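You operate a simulated robot arm through the tools that you are given. There is no shell and no other tool. Be economical: measure what you need, move in short steps, check, and stop when the job is done.

The job below is to be done with a simulated robot arm. You get a single attempt, and the scene is never put back.

## Task
Turn the relay tester dial to 230.
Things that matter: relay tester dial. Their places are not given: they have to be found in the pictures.

Only the result counts: the job must be done as asked and must still hold three seconds after the hand-in. Knocking over, shifting, dropping, spilling or breaking anything else fails it.

## Robot
A 6-joint arm with a two-finger parallel gripper, fixed in place. Base frame: the origin is at the foot of the arm, x ahead of it, y to its left, z up. Readings come in mm, degrees, newtons and seconds.
Its first joint turns from -66.0 to 66.0 degrees. Payload 2.1 kg.
The TCP is the grasp point between the finger pads, 30 mm short of the fingertips. In the tool frame z runs along the fingers and y along their closing line. The gripper opens to 94 mm. The fingers are 28 mm wide and 10 mm thick; the gripper's body (50 by 96 mm) begins 55 mm behind the TCP.
Orientation is that of the tool frame in the base frame, as a unit quaternion [x, y, z, w]. With the fingers straight down and closing along the base's y, the tool's x points along the base's -x, its y along +y and its z along -z.

## Interface
- The arm moves only by the tool arm_command. Its argument "targets" is a list of rows, each a list of 3 entries, a list of its own where there are three numbers: the shift along the tool's x, y, z in units of 25 mm (1.0 is 25 mm), then the turn, a rotation vector about the tool's x, y, z in units of 5 degrees (1.0 is 5 degrees), then the finger opening in mm, from 0 to 94. In form: [[[dx, dy, dz], [ax, ay, az], fingers], ...]. A call has 1 to 20 rows; each row shifts and turns the commanded pose from where the row before left it, along the tool's axes as they then stand. A call with a number of a shift or a turn outside -1 to 1 is refused whole. Rows are played at 5 a second. More than 50 mm and 8.6 degrees between two rows, or a gripper value outside its range, and nothing of the call is played. Where a pose cannot be reached the arm comes as near as it can. A force on the tool above 40 N (or 10 N above the force at the start of the call, whichever is more), or a blocked arm, ends the call early, and 0.2 s more pass. Each finger travels about 72 mm/s and halts on what it meets, pressing with about 30 N; the grip force reading is that of the motor and also rises with nothing between the fingers. The clock runs only during rows and for 0.2 s after the last one: add rows that do not move to give the fingers time. The reply holds the time, the measured pose of the TCP, the force on the tool along the base axes, the opening and the grip force, in the units named above and with some noise, and new pictures: "views" is both (left out), scene, wrist or none.
- Cameras (640 x 400 px; columns grow to the right, rows downward): "scene" is fixed at [20, -349.1, 509.7]; the picture's right is [0.98, -0.21, 0.00], its down [-0.07, -0.31, -0.95] and it looks along [0.20, 0.93, -0.32] (base axes); focal length 354 px, centre (320, 200). "wrist" rides on the gripper at [-37, 0, -58] in the tool frame; the picture's right is [0.00, -1.00, 0.00], its down [0.97, 0.00, -0.24] and it looks along [0.24, 0.00, 0.97] (tool axes); focal length 218 px, centre (320, 200).
- locate(camera, pixels): there is no depth. For up to 12 entries [column, row, z] of the newest picture of that camera ("zoom" is the newest enlarged one), the place [x, y] in the base frame at which the ray of that pixel passes the height z, good to about 2 mm. It takes no simulated time.
- close_up(camera, box): a new picture of the part [left, top, right, bottom] of that camera's present view, enlarged. It takes no simulated time.
- hand_in(): hands the job in; it is judged then, once.

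Work in short steps. Measure before you move; look again where a grasp or a placing could have gone wrong, and mend it. You have 60 turns and 120 pictures in all, those below and enlarged ones among them. Open the gripper and draw the arm clear of the work before you hand the job in, unless the task says otherwise; then end with one line.

The tools are called as a command line: name --argument value ..., lists and objects as JSON in quotes. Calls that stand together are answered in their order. arm_command: Moves the arm, as the interface text tells. Its arguments: {"type":"object","properties":{"targets":{"type":"array","items":{"type":"array"}},"views":{"type":"string","enum":["both","scene","wrist","none"]}},"required":["targets"]} The other tools are called the same way: locate (camera, pixels) gives the place at which the rays of pixels pass given heights; close_up (camera, box) takes an enlarged picture of a part of a camera's view; hand_in () hands the job in.

At the start:

```text
time_s: 0.0
ee_pos: [209.8, 248.2, 389.2]
tool_rot: [0.0, 1.0, 0.001, 0.0]
ft_force: [0.3, 0.0, -0.5]
finger_gap: 94.0
gripper_force: 0.0
```

scene: 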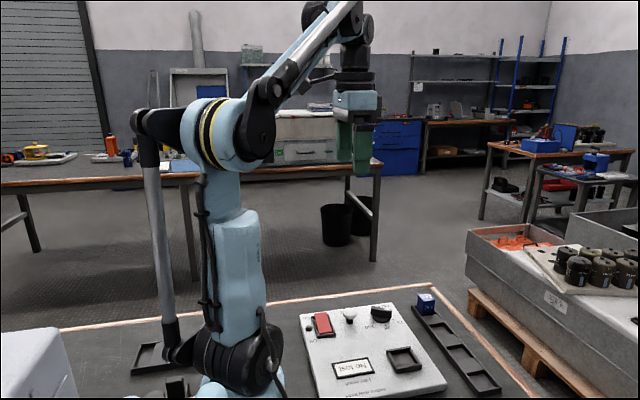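
wrist: 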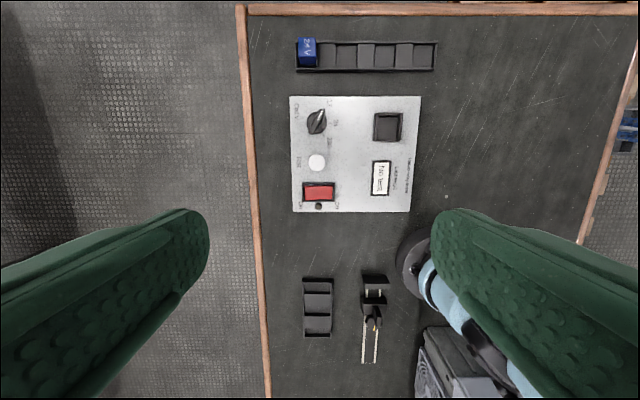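

The wrist picture shows the tester panel with a black dial near (317,121). I enlarge it in both cameras.

close_up --camera "wrist" --box '[280, 90, 360, 140]'

close_up --camera "scene" --box '[300, 290, 460, 390]'

locate --camera "wrist" --pixels '[[317, 121, 60], [317, 121, 80], [291, 97, 60], [421, 97, 60], [411, 212, 60], [292, 212, 60]]'

locate --camera "scene" --pixels '[[381, 314, 50], [381, 314, 60], [381, 314, 80], [381, 314, 100]]'

```text
8.00 times, centred on (320, 115) of wrist
```

zoom: 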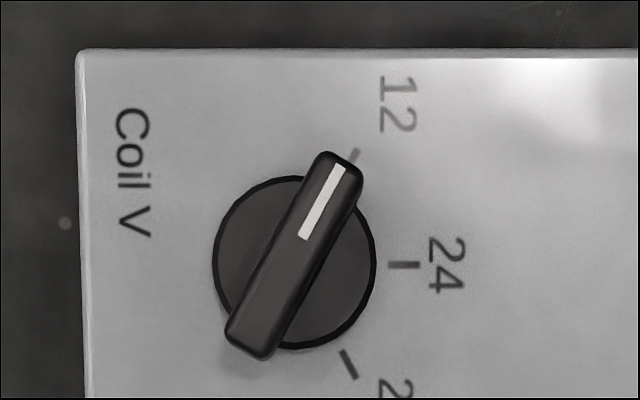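

```text
4.00 times, centred on (380, 340) of scene
```

zoom: 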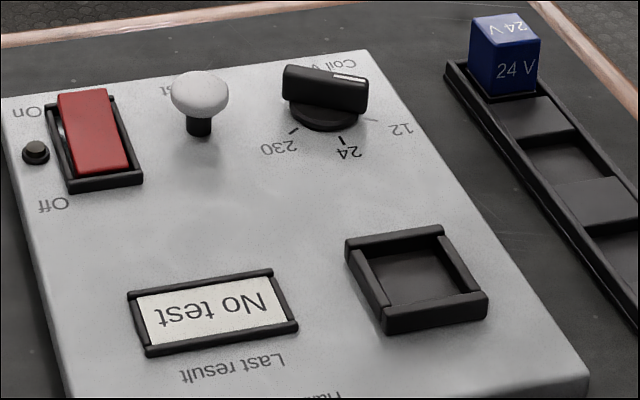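

```text
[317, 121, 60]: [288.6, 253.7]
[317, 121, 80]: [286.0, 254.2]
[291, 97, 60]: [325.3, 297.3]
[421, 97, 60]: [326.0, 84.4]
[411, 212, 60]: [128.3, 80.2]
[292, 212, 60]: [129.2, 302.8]
```

```text
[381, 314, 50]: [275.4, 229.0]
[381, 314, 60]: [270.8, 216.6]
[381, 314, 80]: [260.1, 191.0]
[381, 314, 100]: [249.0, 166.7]
```

The two cameras disagree a bit about the dial's place at the assumed heights. I compare several panel features to work out the height.

locate --camera "scene" --pixels '[[391, 302.5, 36], [391, 302.5, 45], [391, 302.5, 60], [300, 314.5, 36], [300, 314.5, 60], [447, 384, 36], [447, 384, 60], [381, 319, 36], [381, 310, 60], [381, 310, 45]]'

locate --camera "wrist" --pixels '[[291, 97, 36], [291, 97, 45], [421, 97, 36], [421, 97, 45], [292, 212, 36], [292, 212, 45], [317, 122, 36], [317, 122, 45]]'

```text
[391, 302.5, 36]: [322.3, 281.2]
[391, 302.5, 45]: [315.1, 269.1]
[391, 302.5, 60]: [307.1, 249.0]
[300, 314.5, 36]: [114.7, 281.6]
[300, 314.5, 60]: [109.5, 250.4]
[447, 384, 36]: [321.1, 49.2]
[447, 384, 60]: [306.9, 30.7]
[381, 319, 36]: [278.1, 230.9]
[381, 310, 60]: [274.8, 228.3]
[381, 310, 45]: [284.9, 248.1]
```

```text
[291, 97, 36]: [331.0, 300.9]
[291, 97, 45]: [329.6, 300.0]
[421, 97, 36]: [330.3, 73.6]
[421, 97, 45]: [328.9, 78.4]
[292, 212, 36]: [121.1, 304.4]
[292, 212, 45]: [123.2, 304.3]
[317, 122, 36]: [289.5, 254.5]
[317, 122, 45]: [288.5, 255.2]
```

I move over the dial (about x 286, y 250) and lower to get a closer wrist view.

arm_command --targets '[[[-1, 0, 1], [0, 0, 0], 94], [[-1, 0, 1], [0, 0, 0], 94], [[-0.6, 0, 1], [0, 0, 0], 94], [[0, 0, 1], [0, 0, 0], 94], [[0, 0, 1], [0, 0, 0], 94], [[0, 0, 1], [0, 0, 0], 94], [[0, 0, 1], [0, 0, 0], 94], [[0, 0, 0], [0, 0, 0], 94]]'

```text
time_s: 1.8
ee_pos: [273.2, 247.9, 213.9]
tool_rot: [0.0, 1.0, 0.001, 0.0]
ft_force: [0.5, 0.4, -1.0]
finger_gap: 93.8
gripper_force: 0.0
```

scene: 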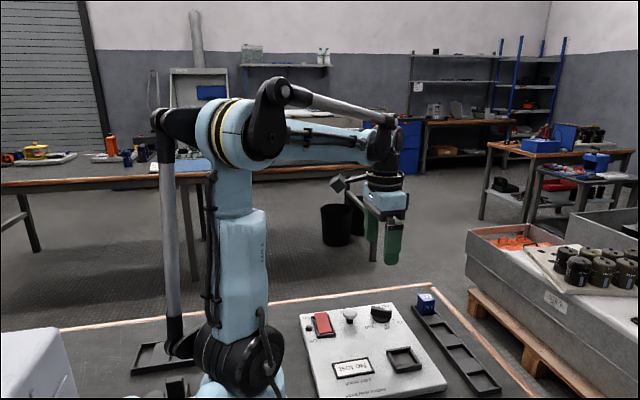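
wrist: 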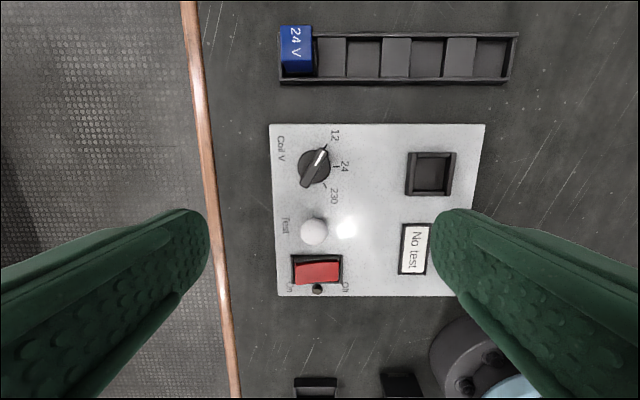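

I locate the same features again from the nearer view, to settle the height.

close_up --camera "wrist" --box '[264, 115, 360, 175]'

locate --camera "wrist" --pixels '[[270, 125, 36], [270, 125, 45], [270, 125, 60], [485, 125, 36], [485, 125, 60], [277, 296, 36], [277, 296, 60], [314, 168, 36], [314, 168, 45], [314, 168, 60]]'

```text
6.67 times, centred on (312, 145) of wrist
```

zoom: 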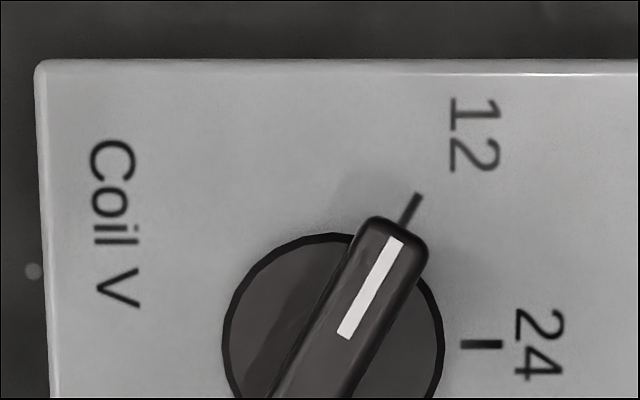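

```text
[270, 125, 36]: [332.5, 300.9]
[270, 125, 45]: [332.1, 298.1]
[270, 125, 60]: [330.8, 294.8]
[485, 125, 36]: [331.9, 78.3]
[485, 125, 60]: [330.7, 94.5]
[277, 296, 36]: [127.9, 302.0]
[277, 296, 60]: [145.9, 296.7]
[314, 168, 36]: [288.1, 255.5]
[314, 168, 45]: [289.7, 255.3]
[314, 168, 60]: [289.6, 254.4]
```

The wrist views agree on the dial at about (289, 255) with the panel at z about 36–45. I centre over it, turn the tool 30° so the fingers straddle the bar, and lower to TCP z = 130.

arm_command --targets '[[[-0.64, 0.28, 0], [0, 0, 1], 94], [[0, 0, 0.6], [0, 0, 1], 94], [[0, 0, 0.7], [0, 0, 1], 94], [[0, 0, 0.7], [0, 0, 1], 80], [[0, 0, 0.7], [0, 0, 1], 70], [[0, 0, 0.7], [0, 0, 1], 60], [[0, 0, 0], [0, 0, 0], 60]]'

```text
time_s: 3.4
ee_pos: [292.0, 256.2, 128.5]
tool_rot: [0.26, 0.966, 0.001, 0.0]
ft_force: [0.2, 0.5, 0.4]
finger_gap: 59.9
gripper_force: 0.1
```

scene: 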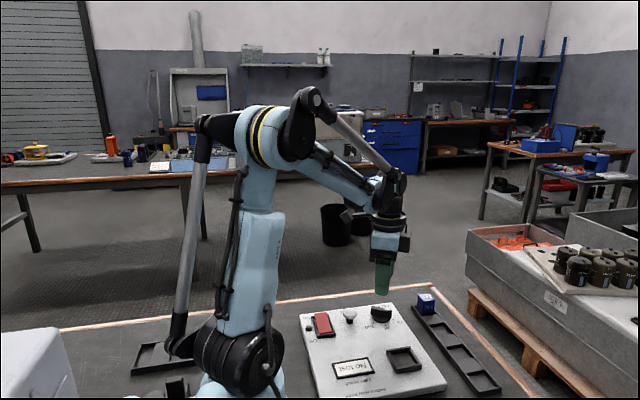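
wrist: 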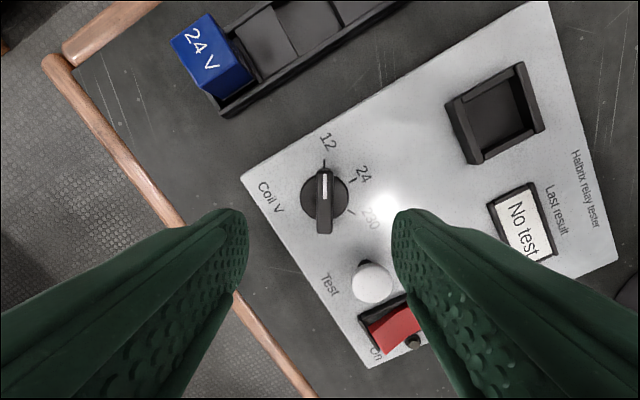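

The bar is now upright in the wrist view at about (324, 200). I locate it precisely.

locate --camera "wrist" --pixels '[[324, 197, 40], [324, 197, 50], [324, 201, 60], [324, 201, 70], [324, 201, 80], [243, 176, 36], [243, 176, 50]]'

close_up --camera "wrist" --box '[284, 155, 364, 255]'

close_up --camera "scene" --box '[330, 240, 450, 340]'

```text
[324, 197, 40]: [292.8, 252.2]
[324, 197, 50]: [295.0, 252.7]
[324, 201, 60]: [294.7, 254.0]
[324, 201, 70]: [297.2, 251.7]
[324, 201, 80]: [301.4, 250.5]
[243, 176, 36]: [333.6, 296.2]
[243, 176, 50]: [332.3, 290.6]
```

```text
4.00 times, centred on (324, 205) of wrist
```

zoom: 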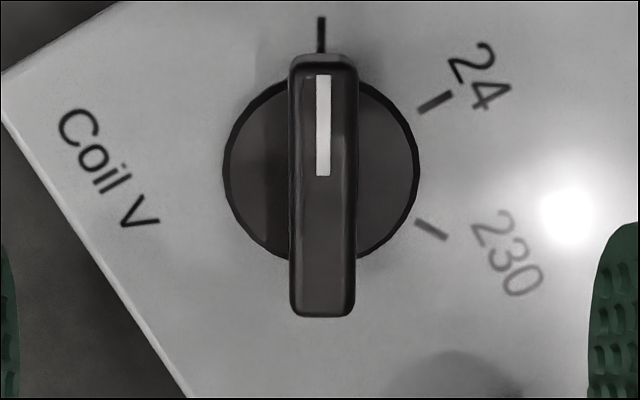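

```text
4.00 times, centred on (390, 290) of scene
```

zoom: 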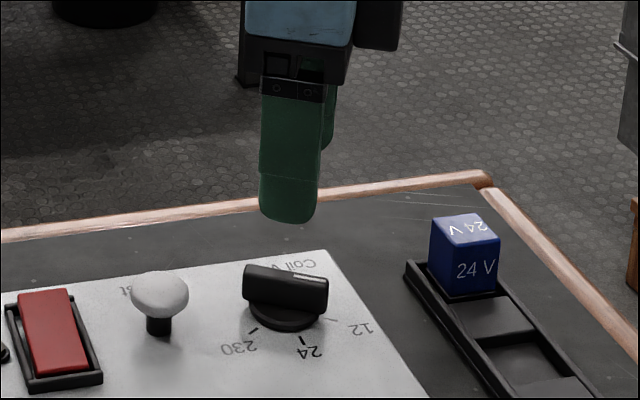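

The dial centre lies about 2.3 mm towards tool −y of the TCP. I correct that and lower to TCP z ≈ 100 (tips at about 70) to compare fingertips and knob.

arm_command --targets '[[[0, -0.1, 0.4], [0, 0, 0], 50], [[0, 0, 0.4], [0, 0, 0], 50], [[0, 0, 0.34], [0, 0, 0], 50], [[0, 0, 0], [0, 0, 0], 50]]'

close_up --camera "scene" --box '[340, 260, 420, 330]'

```text
time_s: 4.4
ee_pos: [290.1, 253.8, 100.4]
tool_rot: [0.258, 0.966, 0.001, 0.0]
ft_force: [0.6, 0.8, 0.3]
finger_gap: 50.3
gripper_force: 0.1
```

scene: 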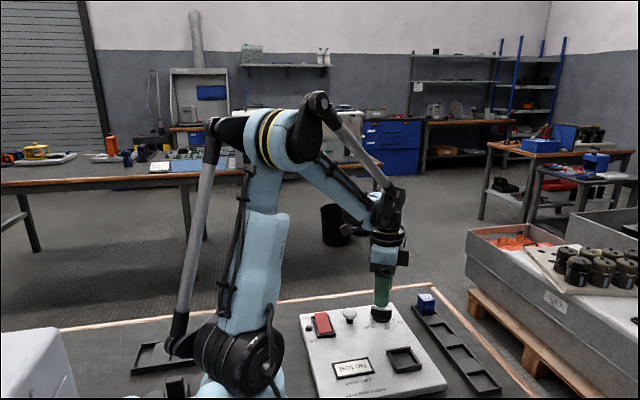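
wrist: 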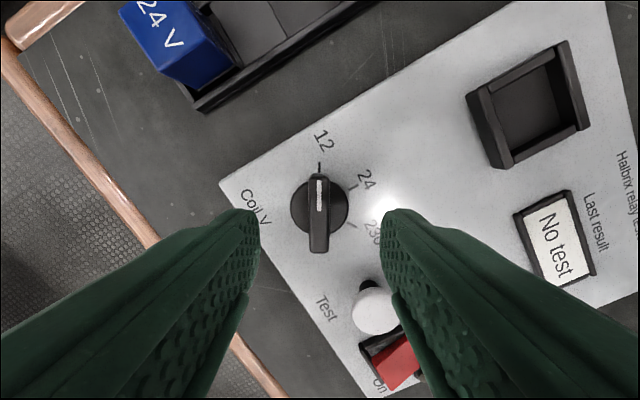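

```text
5.71 times, centred on (380, 295) of scene
```

zoom: 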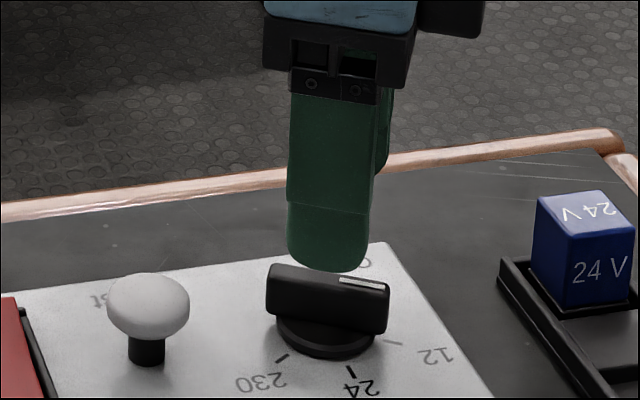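

The bar is centred between the fingers (col 319), and the scene close-up puts the knob top about 9 mm below the tips (z ≈ 61). I lower 19 mm so the tips reach z ≈ 51, above the disc, and look before closing.

arm_command --targets '[[[0, 0, 0.26], [0, 0, 0], 46], [[0, 0, 0.26], [0, 0, 0], 40], [[0, 0, 0.24], [0, 0, 0], 36], [[0, 0, 0], [0, 0, 0], 36]]' --views "wrist"

close_up --camera "scene" --box '[340, 270, 420, 330]'

```text
time_s: 5.4
ee_pos: [290.3, 254.1, 82.6]
tool_rot: [0.258, 0.966, 0.0, 0.0]
ft_force: [0.1, 0.3, -0.4]
finger_gap: 35.8
gripper_force: 0.0
```

wrist: 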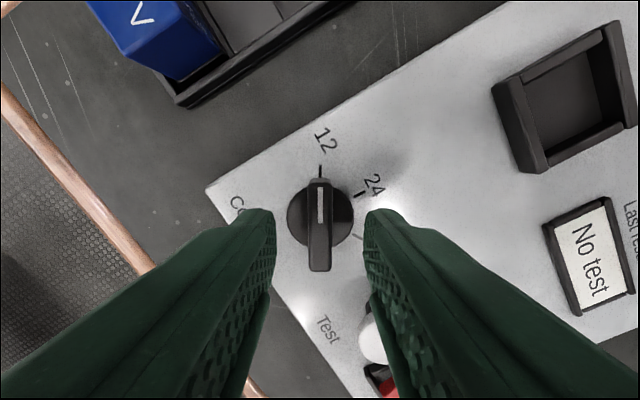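

```text
6.67 times, centred on (380, 300) of scene
```

zoom: 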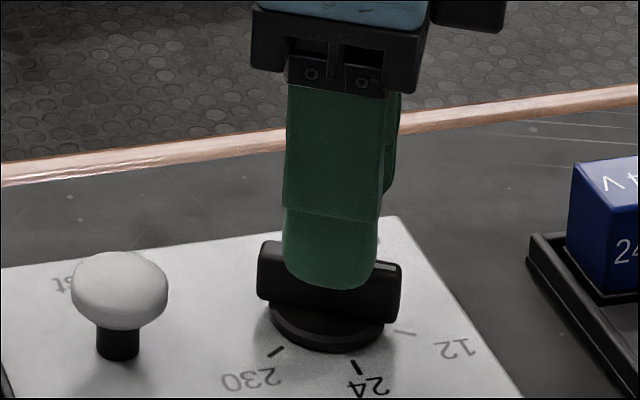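

The fingers straddle the bar and overlap it by about 6 mm. I lower 4 mm more and close on the bar.

arm_command --targets '[[[0, 0, 0.16], [0, 0, 0], 30], [[0, 0, 0], [0, 0, 0], 20], [[0, 0, 0], [0, 0, 0], 10], [[0, 0, 0], [0, 0, 0], 5], [[0, 0, 0], [0, 0, 0], 5]]' --views "wrist"

close_up --camera "scene" --box '[340, 270, 420, 330]'

```text
time_s: 6.6
ee_pos: [288.7, 253.6, 77.4]
tool_rot: [0.259, 0.966, 0.001, 0.0]
ft_force: [-0.5, 0.4, -0.3]
finger_gap: 4.9
gripper_force: 0.0
```

wrist: 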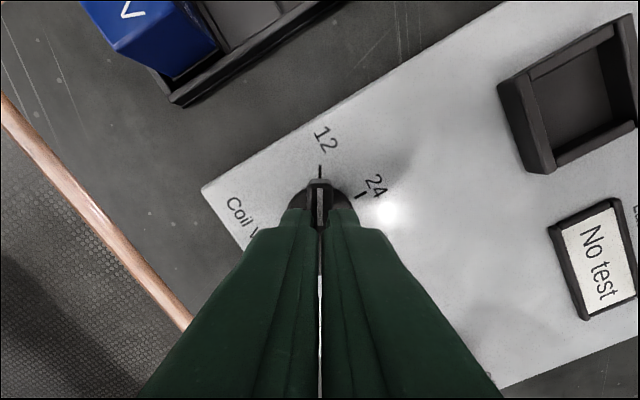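

```text
6.67 times, centred on (380, 300) of scene
```

zoom: 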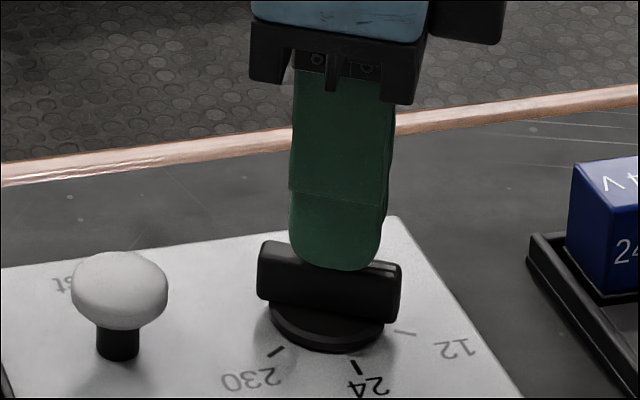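

The fingers closed to 4.9 mm without force, so the tips are still just above the bar: the knob lies lower than I estimated. I open, go down 10 mm with the force guard, and look.

arm_command --targets '[[[0, 0, 0], [0, 0, 0], 34], [[0, 0, 0], [0, 0, 0], 34], [[0, 0, 0.2], [0, 0, 0], 34], [[0, 0, 0.2], [0, 0, 0], 34], [[0, 0, 0], [0, 0, 0], 34]]' --views "wrist"

close_up --camera "scene" --box '[340, 270, 420, 330]'

```text
time_s: 7.8
ee_pos: [289.8, 253.3, 68.1]
tool_rot: [0.259, 0.966, 0.001, 0.0]
ft_force: [0.6, -0.4, 0.6]
finger_gap: 34.2
gripper_force: 0.1
```

wrist: 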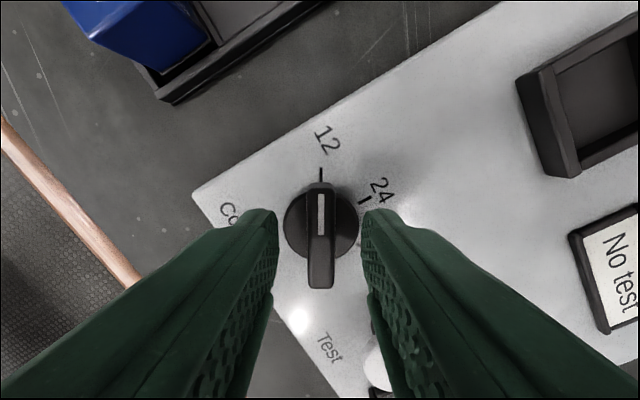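

```text
6.67 times, centred on (380, 300) of scene
```

zoom: 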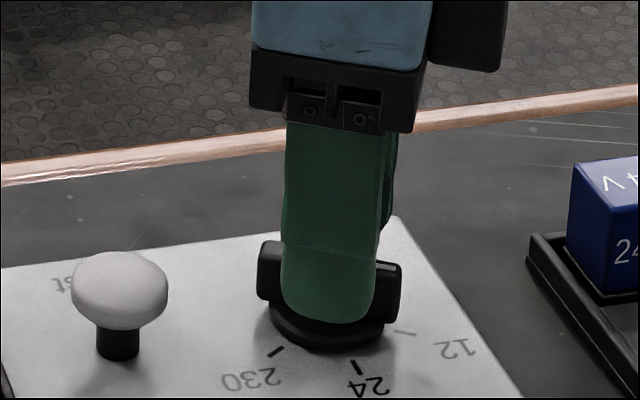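

The tips now sit about 10 mm below the bar's top and above the disc, so I close.

arm_command --targets '[[[0, 0, 0], [0, 0, 0], 20], [[0, 0, 0], [0, 0, 0], 10], [[0, 0, 0], [0, 0, 0], 4], [[0, 0, 0], [0, 0, 0], 4]]' --views "wrist"

close_up --camera "scene" --box '[340, 270, 420, 330]'

```text
time_s: 8.8
ee_pos: [290.3, 253.6, 68.8]
tool_rot: [0.259, 0.966, 0.0, 0.0]
ft_force: [-4.6, -5.1, -2.0]
finger_gap: 11.9
gripper_force: 45.2
```

wrist: 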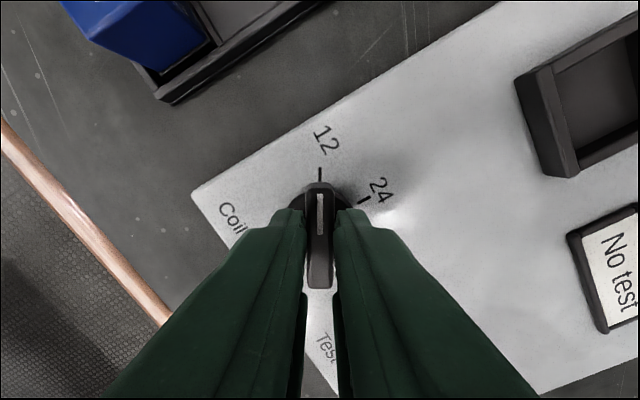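

```text
6.67 times, centred on (380, 300) of scene
```

zoom: 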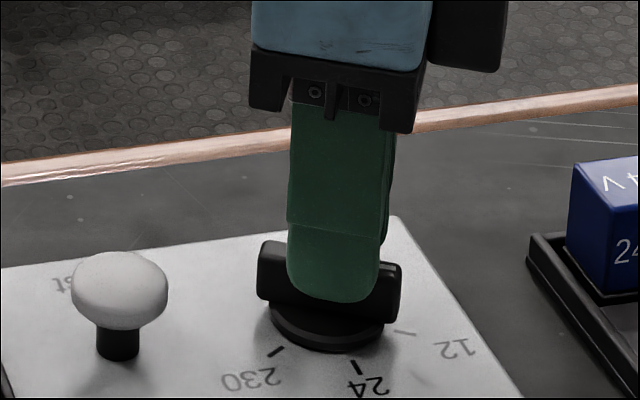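

The bar is held (gap 11.9 mm, 45 N), with only about 7 N side force. I turn +30° about tool z (clockwise from above) and check the forces.

arm_command --targets '[[[0, 0, 0], [0, 0, 1], 4], [[0, 0, 0], [0, 0, 1], 4], [[0, 0, 0], [0, 0, 1], 4], [[0, 0, 0], [0, 0, 1], 4], [[0, 0, 0], [0, 0, 1], 4], [[0, 0, 0], [0, 0, 1], 4], [[0, 0, 0], [0, 0, 0], 4]]' --views "both"

```text
time_s: 10.4
ee_pos: [289.0, 253.2, 67.9]
tool_rot: [0.501, 0.866, -0.002, 0.0]
ft_force: [-15.0, -10.4, -11.6]
finger_gap: 12.0
gripper_force: 45.2
```

scene: 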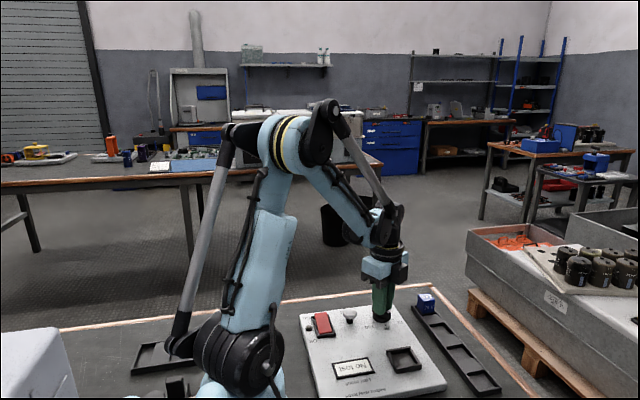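
wrist: 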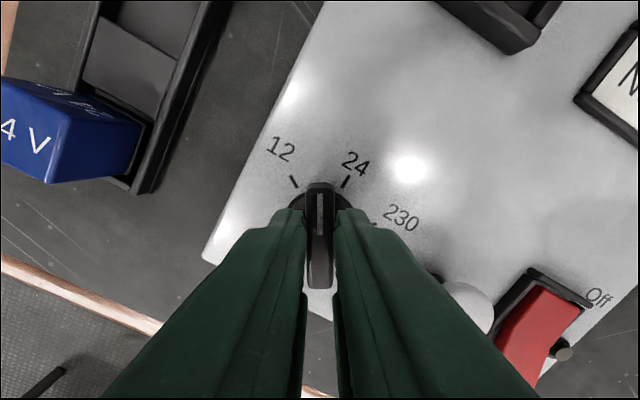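

The dial follows and now points between 12 and 24. Side force is about 18 N towards tool −y, so I ease 1 mm that way and turn another 30°.

arm_command --targets '[[[0, -0.05, 0], [0, 0, 0], 4], [[0, 0, 0], [0, 0, 1], 4], [[0, 0, 0], [0, 0, 1], 4], [[0, 0, 0], [0, 0, 1], 4], [[0, 0, 0], [0, 0, 1], 4], [[0, 0, 0], [0, 0, 1], 4], [[0, 0, 0], [0, 0, 1], 4], [[0, 0, 0], [0, 0, 0], 4]]' --views "wrist"

```text
time_s: 12.2
ee_pos: [286.6, 252.4, 68.2]
tool_rot: [0.708, 0.706, 0.0, -0.001]
ft_force: [-13.1, -7.9, 18.6]
finger_gap: 12.0
gripper_force: 45.2
```

wrist: 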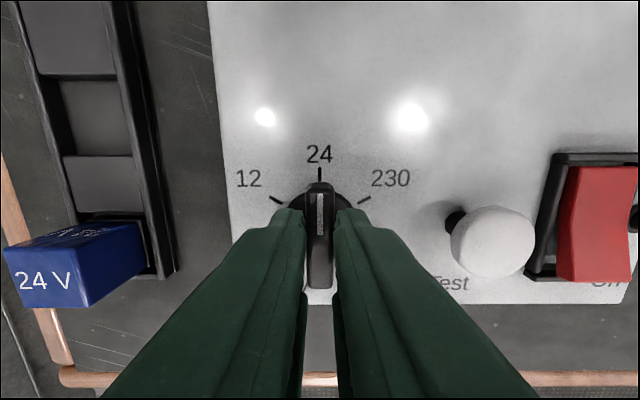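

The dial points at 24. To release the built-up forces I open here, let it settle, and check the alignment before the second half.

arm_command --targets '[[[0, 0, 0], [0, 0, 0], 20], [[0, 0, 0], [0, 0, 0], 30], [[0, 0, 0], [0, 0, 0], 30]]' --views "both"

```text
time_s: 13.0
ee_pos: [287.9, 254.0, 67.3]
tool_rot: [0.707, 0.707, 0.0, 0.0]
ft_force: [-0.1, -0.1, -0.3]
finger_gap: 29.7
gripper_force: 0.0
```

scene: 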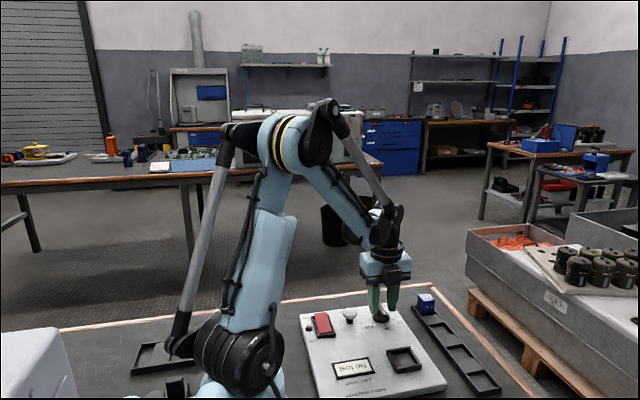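
wrist: 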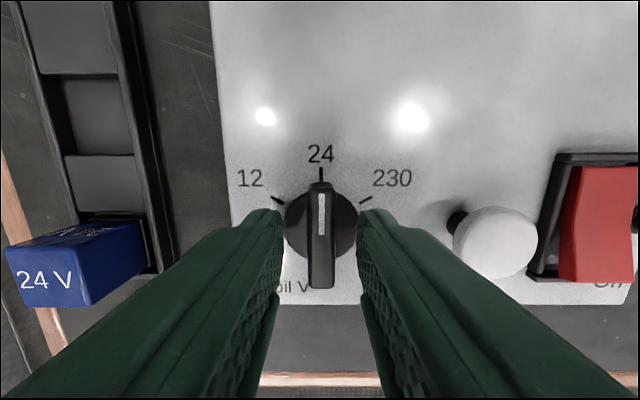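

The dial holds at 24 and is nearly centred (col 321). I nudge to the estimated centre (about 287, 255), close again, and turn 30°.

arm_command --targets '[[[0.04, -0.03, 0], [0, 0, 0], 30], [[0, 0, 0], [0, 0, 0], 20], [[0, 0, 0], [0, 0, 0], 10], [[0, 0, 0], [0, 0, 0], 4], [[0, 0, 0], [0, 0, 0], 4], [[0, 0, 0], [0, 0, 1], 4], [[0, 0, 0], [0, 0, 1], 4], [[0, 0, 0], [0, 0, 1], 4], [[0, 0, 0], [0, 0, 1], 4], [[0, 0, 0], [0, 0, 1], 4], [[0, 0, 0], [0, 0, 1], 4], [[0, 0, 0], [0, 0, 0], 4]]' --views "wrist"

```text
time_s: 15.6
ee_pos: [287.4, 253.2, 68.5]
tool_rot: [0.866, 0.5, 0.0, -0.001]
ft_force: [-9.7, 1.1, -30.9]
finger_gap: 11.9
gripper_force: 44.7
```

wrist: 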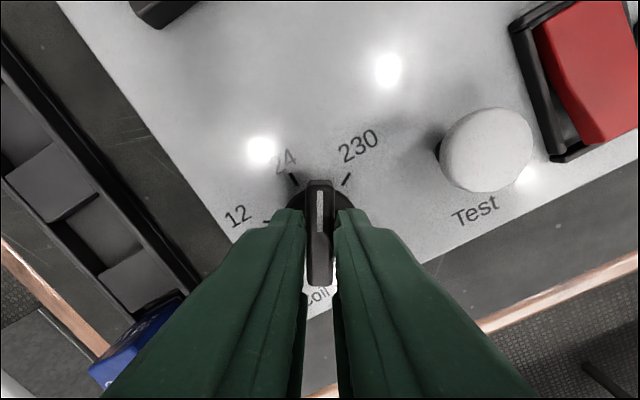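

Halfway between 24 and 230; the tool is pulled down with 31 N, so I ease down 0.5 mm and turn the remaining 30°.

arm_command --targets '[[[0, 0, 0.02], [0, 0, 0], 4], [[0, 0, 0], [0, 0, 1], 4], [[0, 0, 0], [0, 0, 1], 4], [[0, 0, 0], [0, 0, 1], 4], [[0, 0, 0], [0, 0, 1], 4], [[0, 0, 0], [0, 0, 1], 4], [[0, 0, 0], [0, 0, 1], 4], [[0, 0, 0], [0, 0, 0], 4]]' --views "wrist"

```text
time_s: 16.6
ee_pos: [287.1, 253.1, 66.8]
tool_rot: [0.912, 0.409, -0.004, -0.012]
ft_force: [-1.5, -0.7, 2.4]
finger_gap: 11.7
gripper_force: 45.2
out of reach, approached as far as the arm can: row 4
stopped in row 4: the force on the tool passed its limit (the readings are from after the stop); the commanded pose is now the measured one
```

wrist: 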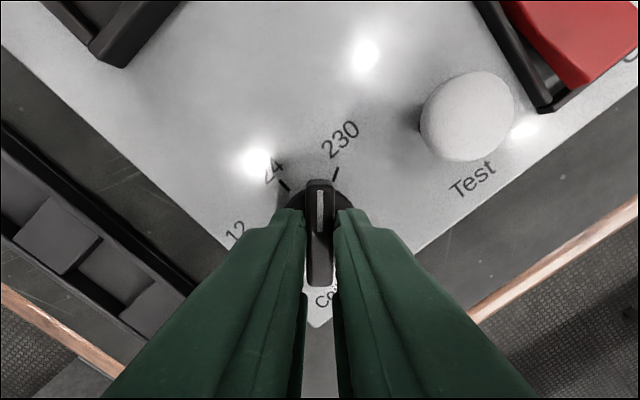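

The wrist joint's limit stopped the turn about 18° short of 230. I open, lift clear, level the tool, and start turning it back so the bar can be regrasped the other way round.

arm_command --targets '[[[0, 0, 0], [0, 0, 0], 20], [[0, 0, 0], [0, 0, 0], 36], [[0, 0, 0], [0, 0, 0], 36], [[0, 0, -0.6], [0, 0, 0], 36], [[0, 0, -0.8], [0, 0, 0], 36], [[0, 0, -1], [0, 0, 0], 36], [[0, 0, 0], [-0.29, -0.03, 0], 36], [[0, 0, 0], [0, 0, 0], 36]]' --views "wrist"

```text
time_s: 18.4
ee_pos: [289.6, 252.4, 127.4]
tool_rot: [0.911, 0.412, 0.0, 0.001]
ft_force: [-0.3, 0.3, 0.3]
finger_gap: 36.0
gripper_force: 0.1
```

wrist: 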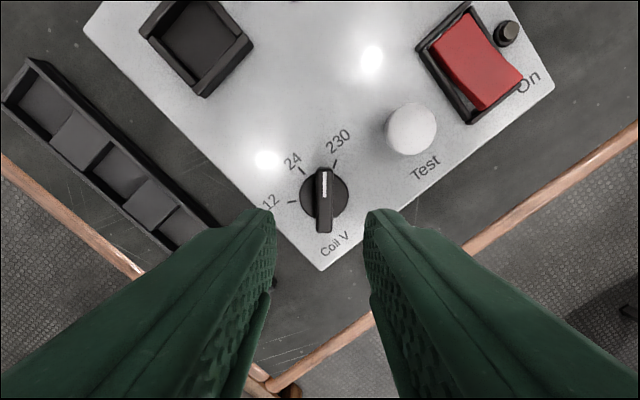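

The dial stays put, about 18° short of the 230 mark. I turn the tool back 180° (36 rows) at this safe height.

arm_command --targets '[[[0, 0, 0], [0, 0, -1], 36], [[0, 0, 0], [0, 0, -1], 36], [[0, 0, 0], [0, 0, -1], 36], [[0, 0, 0], [0, 0, -1], 36], [[0, 0, 0], [0, 0, -1], 36], [[0, 0, 0], [0, 0, -1], 36], [[0, 0, 0], [0, 0, -1], 36], [[0, 0, 0], [0, 0, -1], 36], [[0, 0, 0], [0, 0, -1], 36], [[0, 0, 0], [0, 0, -1], 36], [[0, 0, 0], [0, 0, -1], 36], [[0, 0, 0], [0, 0, -1], 36], [[0, 0, 0], [0, 0, -1], 36], [[0, 0, 0], [0, 0, -1], 36], [[0, 0, 0], [0, 0, -1], 36], [[0, 0, 0], [0, 0, -1], 36], [[0, 0, 0], [0, 0, -1], 36], [[0, 0, 0], [0, 0, -1], 36], [[0, 0, 0], [0, 0, -1], 36], [[0, 0, 0], [0, 0, -1], 36]]' --views "none"

arm_command --targets '[[[0, 0, 0], [0, 0, -1], 36], [[0, 0, 0], [0, 0, -1], 36], [[0, 0, 0], [0, 0, -1], 36], [[0, 0, 0], [0, 0, -1], 36], [[0, 0, 0], [0, 0, -1], 36], [[0, 0, 0], [0, 0, -1], 36], [[0, 0, 0], [0, 0, -1], 36], [[0, 0, 0], [0, 0, -1], 36], [[0, 0, 0], [0, 0, -1], 36], [[0, 0, 0], [0, 0, -1], 36], [[0, 0, 0], [0, 0, -1], 36], [[0, 0, 0], [0, 0, -1], 36], [[0, 0, 0], [0, 0, -1], 36], [[0, 0, 0], [0, 0, -1], 36], [[0, 0, 0], [0, 0, -1], 36], [[0, 0, 0], [0, 0, -1], 36], [[0, 0, 0], [0, 0, 0], 36]]' --views "both"

```text
time_s: 22.6
ee_pos: [289.4, 253.0, 129.0]
tool_rot: [0.272, 0.962, 0.0, 0.0]
ft_force: [-0.8, 0.5, -0.3]
finger_gap: 36.0
gripper_force: 0.0
```

```text
time_s: 26.1
ee_pos: [289.0, 252.7, 126.9]
tool_rot: [-0.41, 0.912, -0.001, 0.0]
ft_force: [0.2, 0.8, -0.5]
finger_gap: 35.8
gripper_force: 0.0
```

scene: 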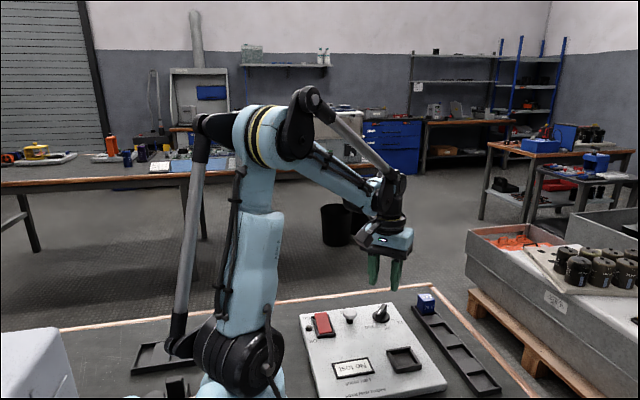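
wrist: 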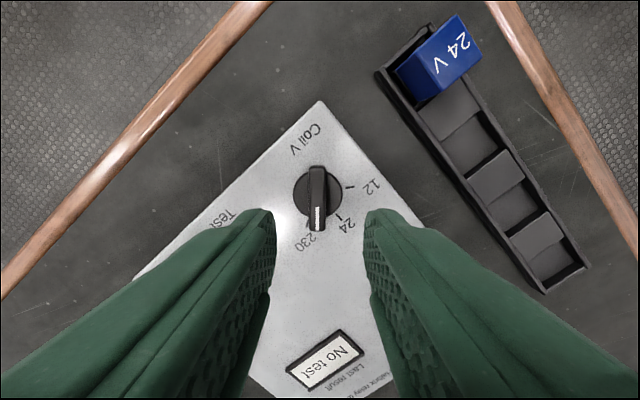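

The bar is upright again at col ~318; combining both opposite views, the centre is ~2.2 mm towards tool +y. I shift, descend to z ≈ 68 and look.

arm_command --targets '[[[0, 0.09, 0.6], [0, 0, 0], 36], [[0, 0, 0.6], [0, 0, 0], 36], [[0, 0, 0.5], [0, 0, 0], 36], [[0, 0, 0.4], [0, 0, 0], 36], [[0, 0, 0.26], [0, 0, 0], 36], [[0, 0, 0], [0, 0, 0], 36]]' --views "wrist"

close_up --camera "scene" --box '[340, 270, 420, 330]'

```text
time_s: 27.6
ee_pos: [287.0, 254.7, 68.5]
tool_rot: [-0.409, 0.913, 0.0, -0.001]
ft_force: [-0.2, 0.5, -0.2]
finger_gap: 36.0
gripper_force: 0.0
```

wrist: 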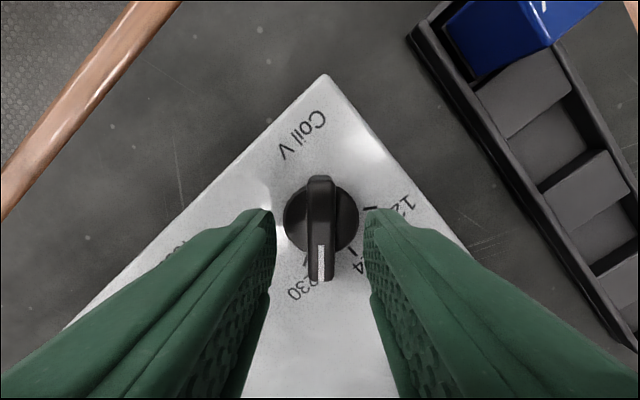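

```text
6.67 times, centred on (380, 300) of scene
```

zoom: 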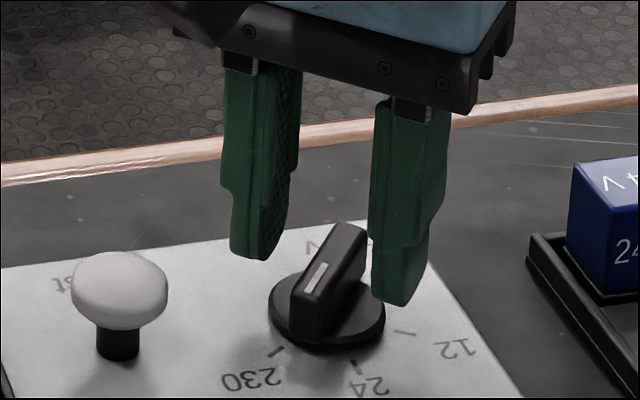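

Well centred with the fingers on either side. I close and turn the last 18.4°.

arm_command --targets '[[[0, 0, 0], [0, 0, 0], 20], [[0, 0, 0], [0, 0, 0], 10], [[0, 0, 0], [0, 0, 0], 4], [[0, 0, 0], [0, 0, 0], 4], [[0, 0, 0], [0, 0, 0.92], 4], [[0, 0, 0], [0, 0, 0.92], 4], [[0, 0, 0], [0, 0, 0.92], 4], [[0, 0, 0], [0, 0, 0.92], 4], [[0, 0, 0], [0, 0, 0], 4], [[0, 0, 0], [0, 0, 0], 4]]' --views "wrist"

```text
time_s: 29.8
ee_pos: [287.6, 254.9, 69.6]
tool_rot: [-0.258, 0.966, -0.001, -0.001]
ft_force: [-16.0, -1.1, 7.8]
finger_gap: 11.9
gripper_force: 44.7
```

wrist: 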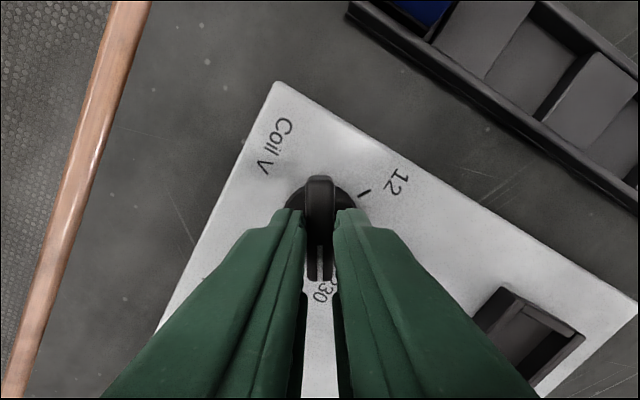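

The yaw is −30°, as intended. I open, lift clear and check the pointer against the mark.

arm_command --targets '[[[0, 0, 0], [0, 0, 0], 20], [[0, 0, 0], [0, 0, 0], 36], [[0, 0, 0], [0, 0, 0], 36], [[0, 0, -0.6], [0, 0, 0], 36], [[0, 0, -0.8], [0, 0, 0], 36], [[0, 0, -1], [0, 0, 0], 36], [[0, 0, -1], [0, 0, 0], 36], [[0, 0, -1], [0, 0, 0], 36], [[0, 0, 0], [0, 0, 0], 36]]' --views "wrist"

close_up --camera "wrist" --box '[280, 140, 360, 220]'

close_up --camera "scene" --box '[300, 290, 460, 390]'

```text
time_s: 31.8
ee_pos: [285.9, 253.8, 178.6]
tool_rot: [-0.259, 0.966, -0.001, 0.0]
ft_force: [-0.3, -0.9, 0.7]
finger_gap: 36.2
gripper_force: 0.2
```

wrist: 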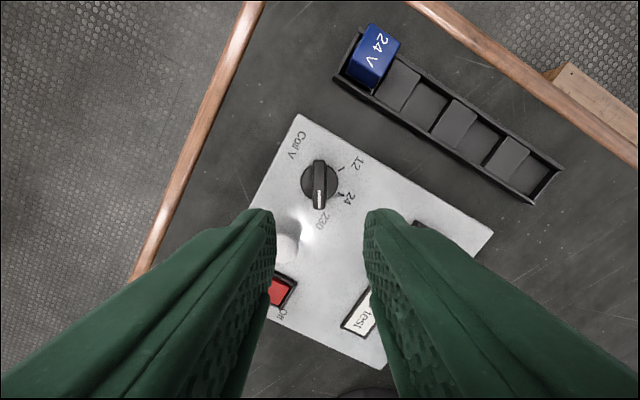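

```text
5.00 times, centred on (320, 180) of wrist
```

zoom: 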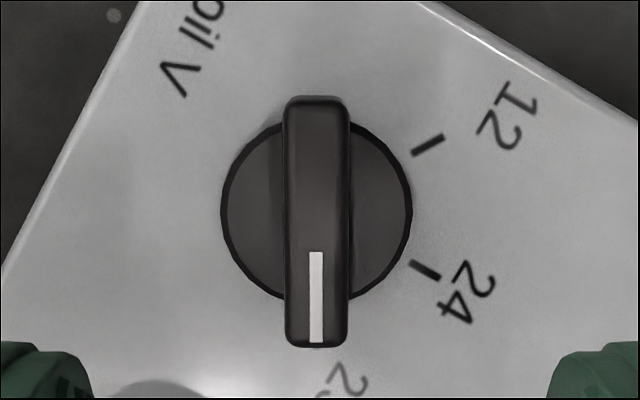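

```text
4.00 times, centred on (380, 340) of scene
```

zoom: 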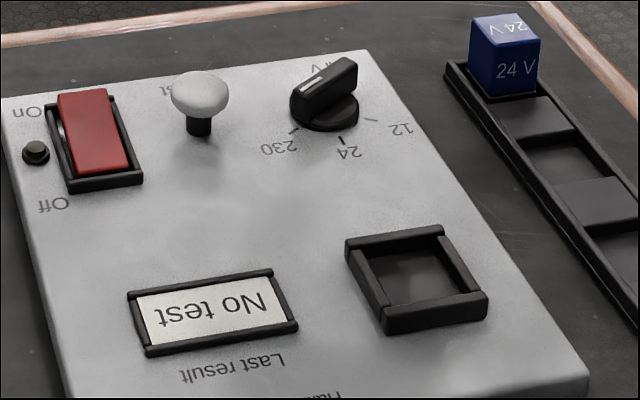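

The pointer aligns with the 230 mark (marks at −30°, +29°, and about 89°; pointer at about 90°), and everything else is untouched. The gripper is open and over 100 mm clear, so I hand in.

hand_in

```text
The job is handed in.
```

I turned the relay tester dial from 12 to 230, and the last pictures show the pointer within about 1° of the 230 mark. Nothing else was moved, and the arm was clear with the gripper open when I handed the job in.
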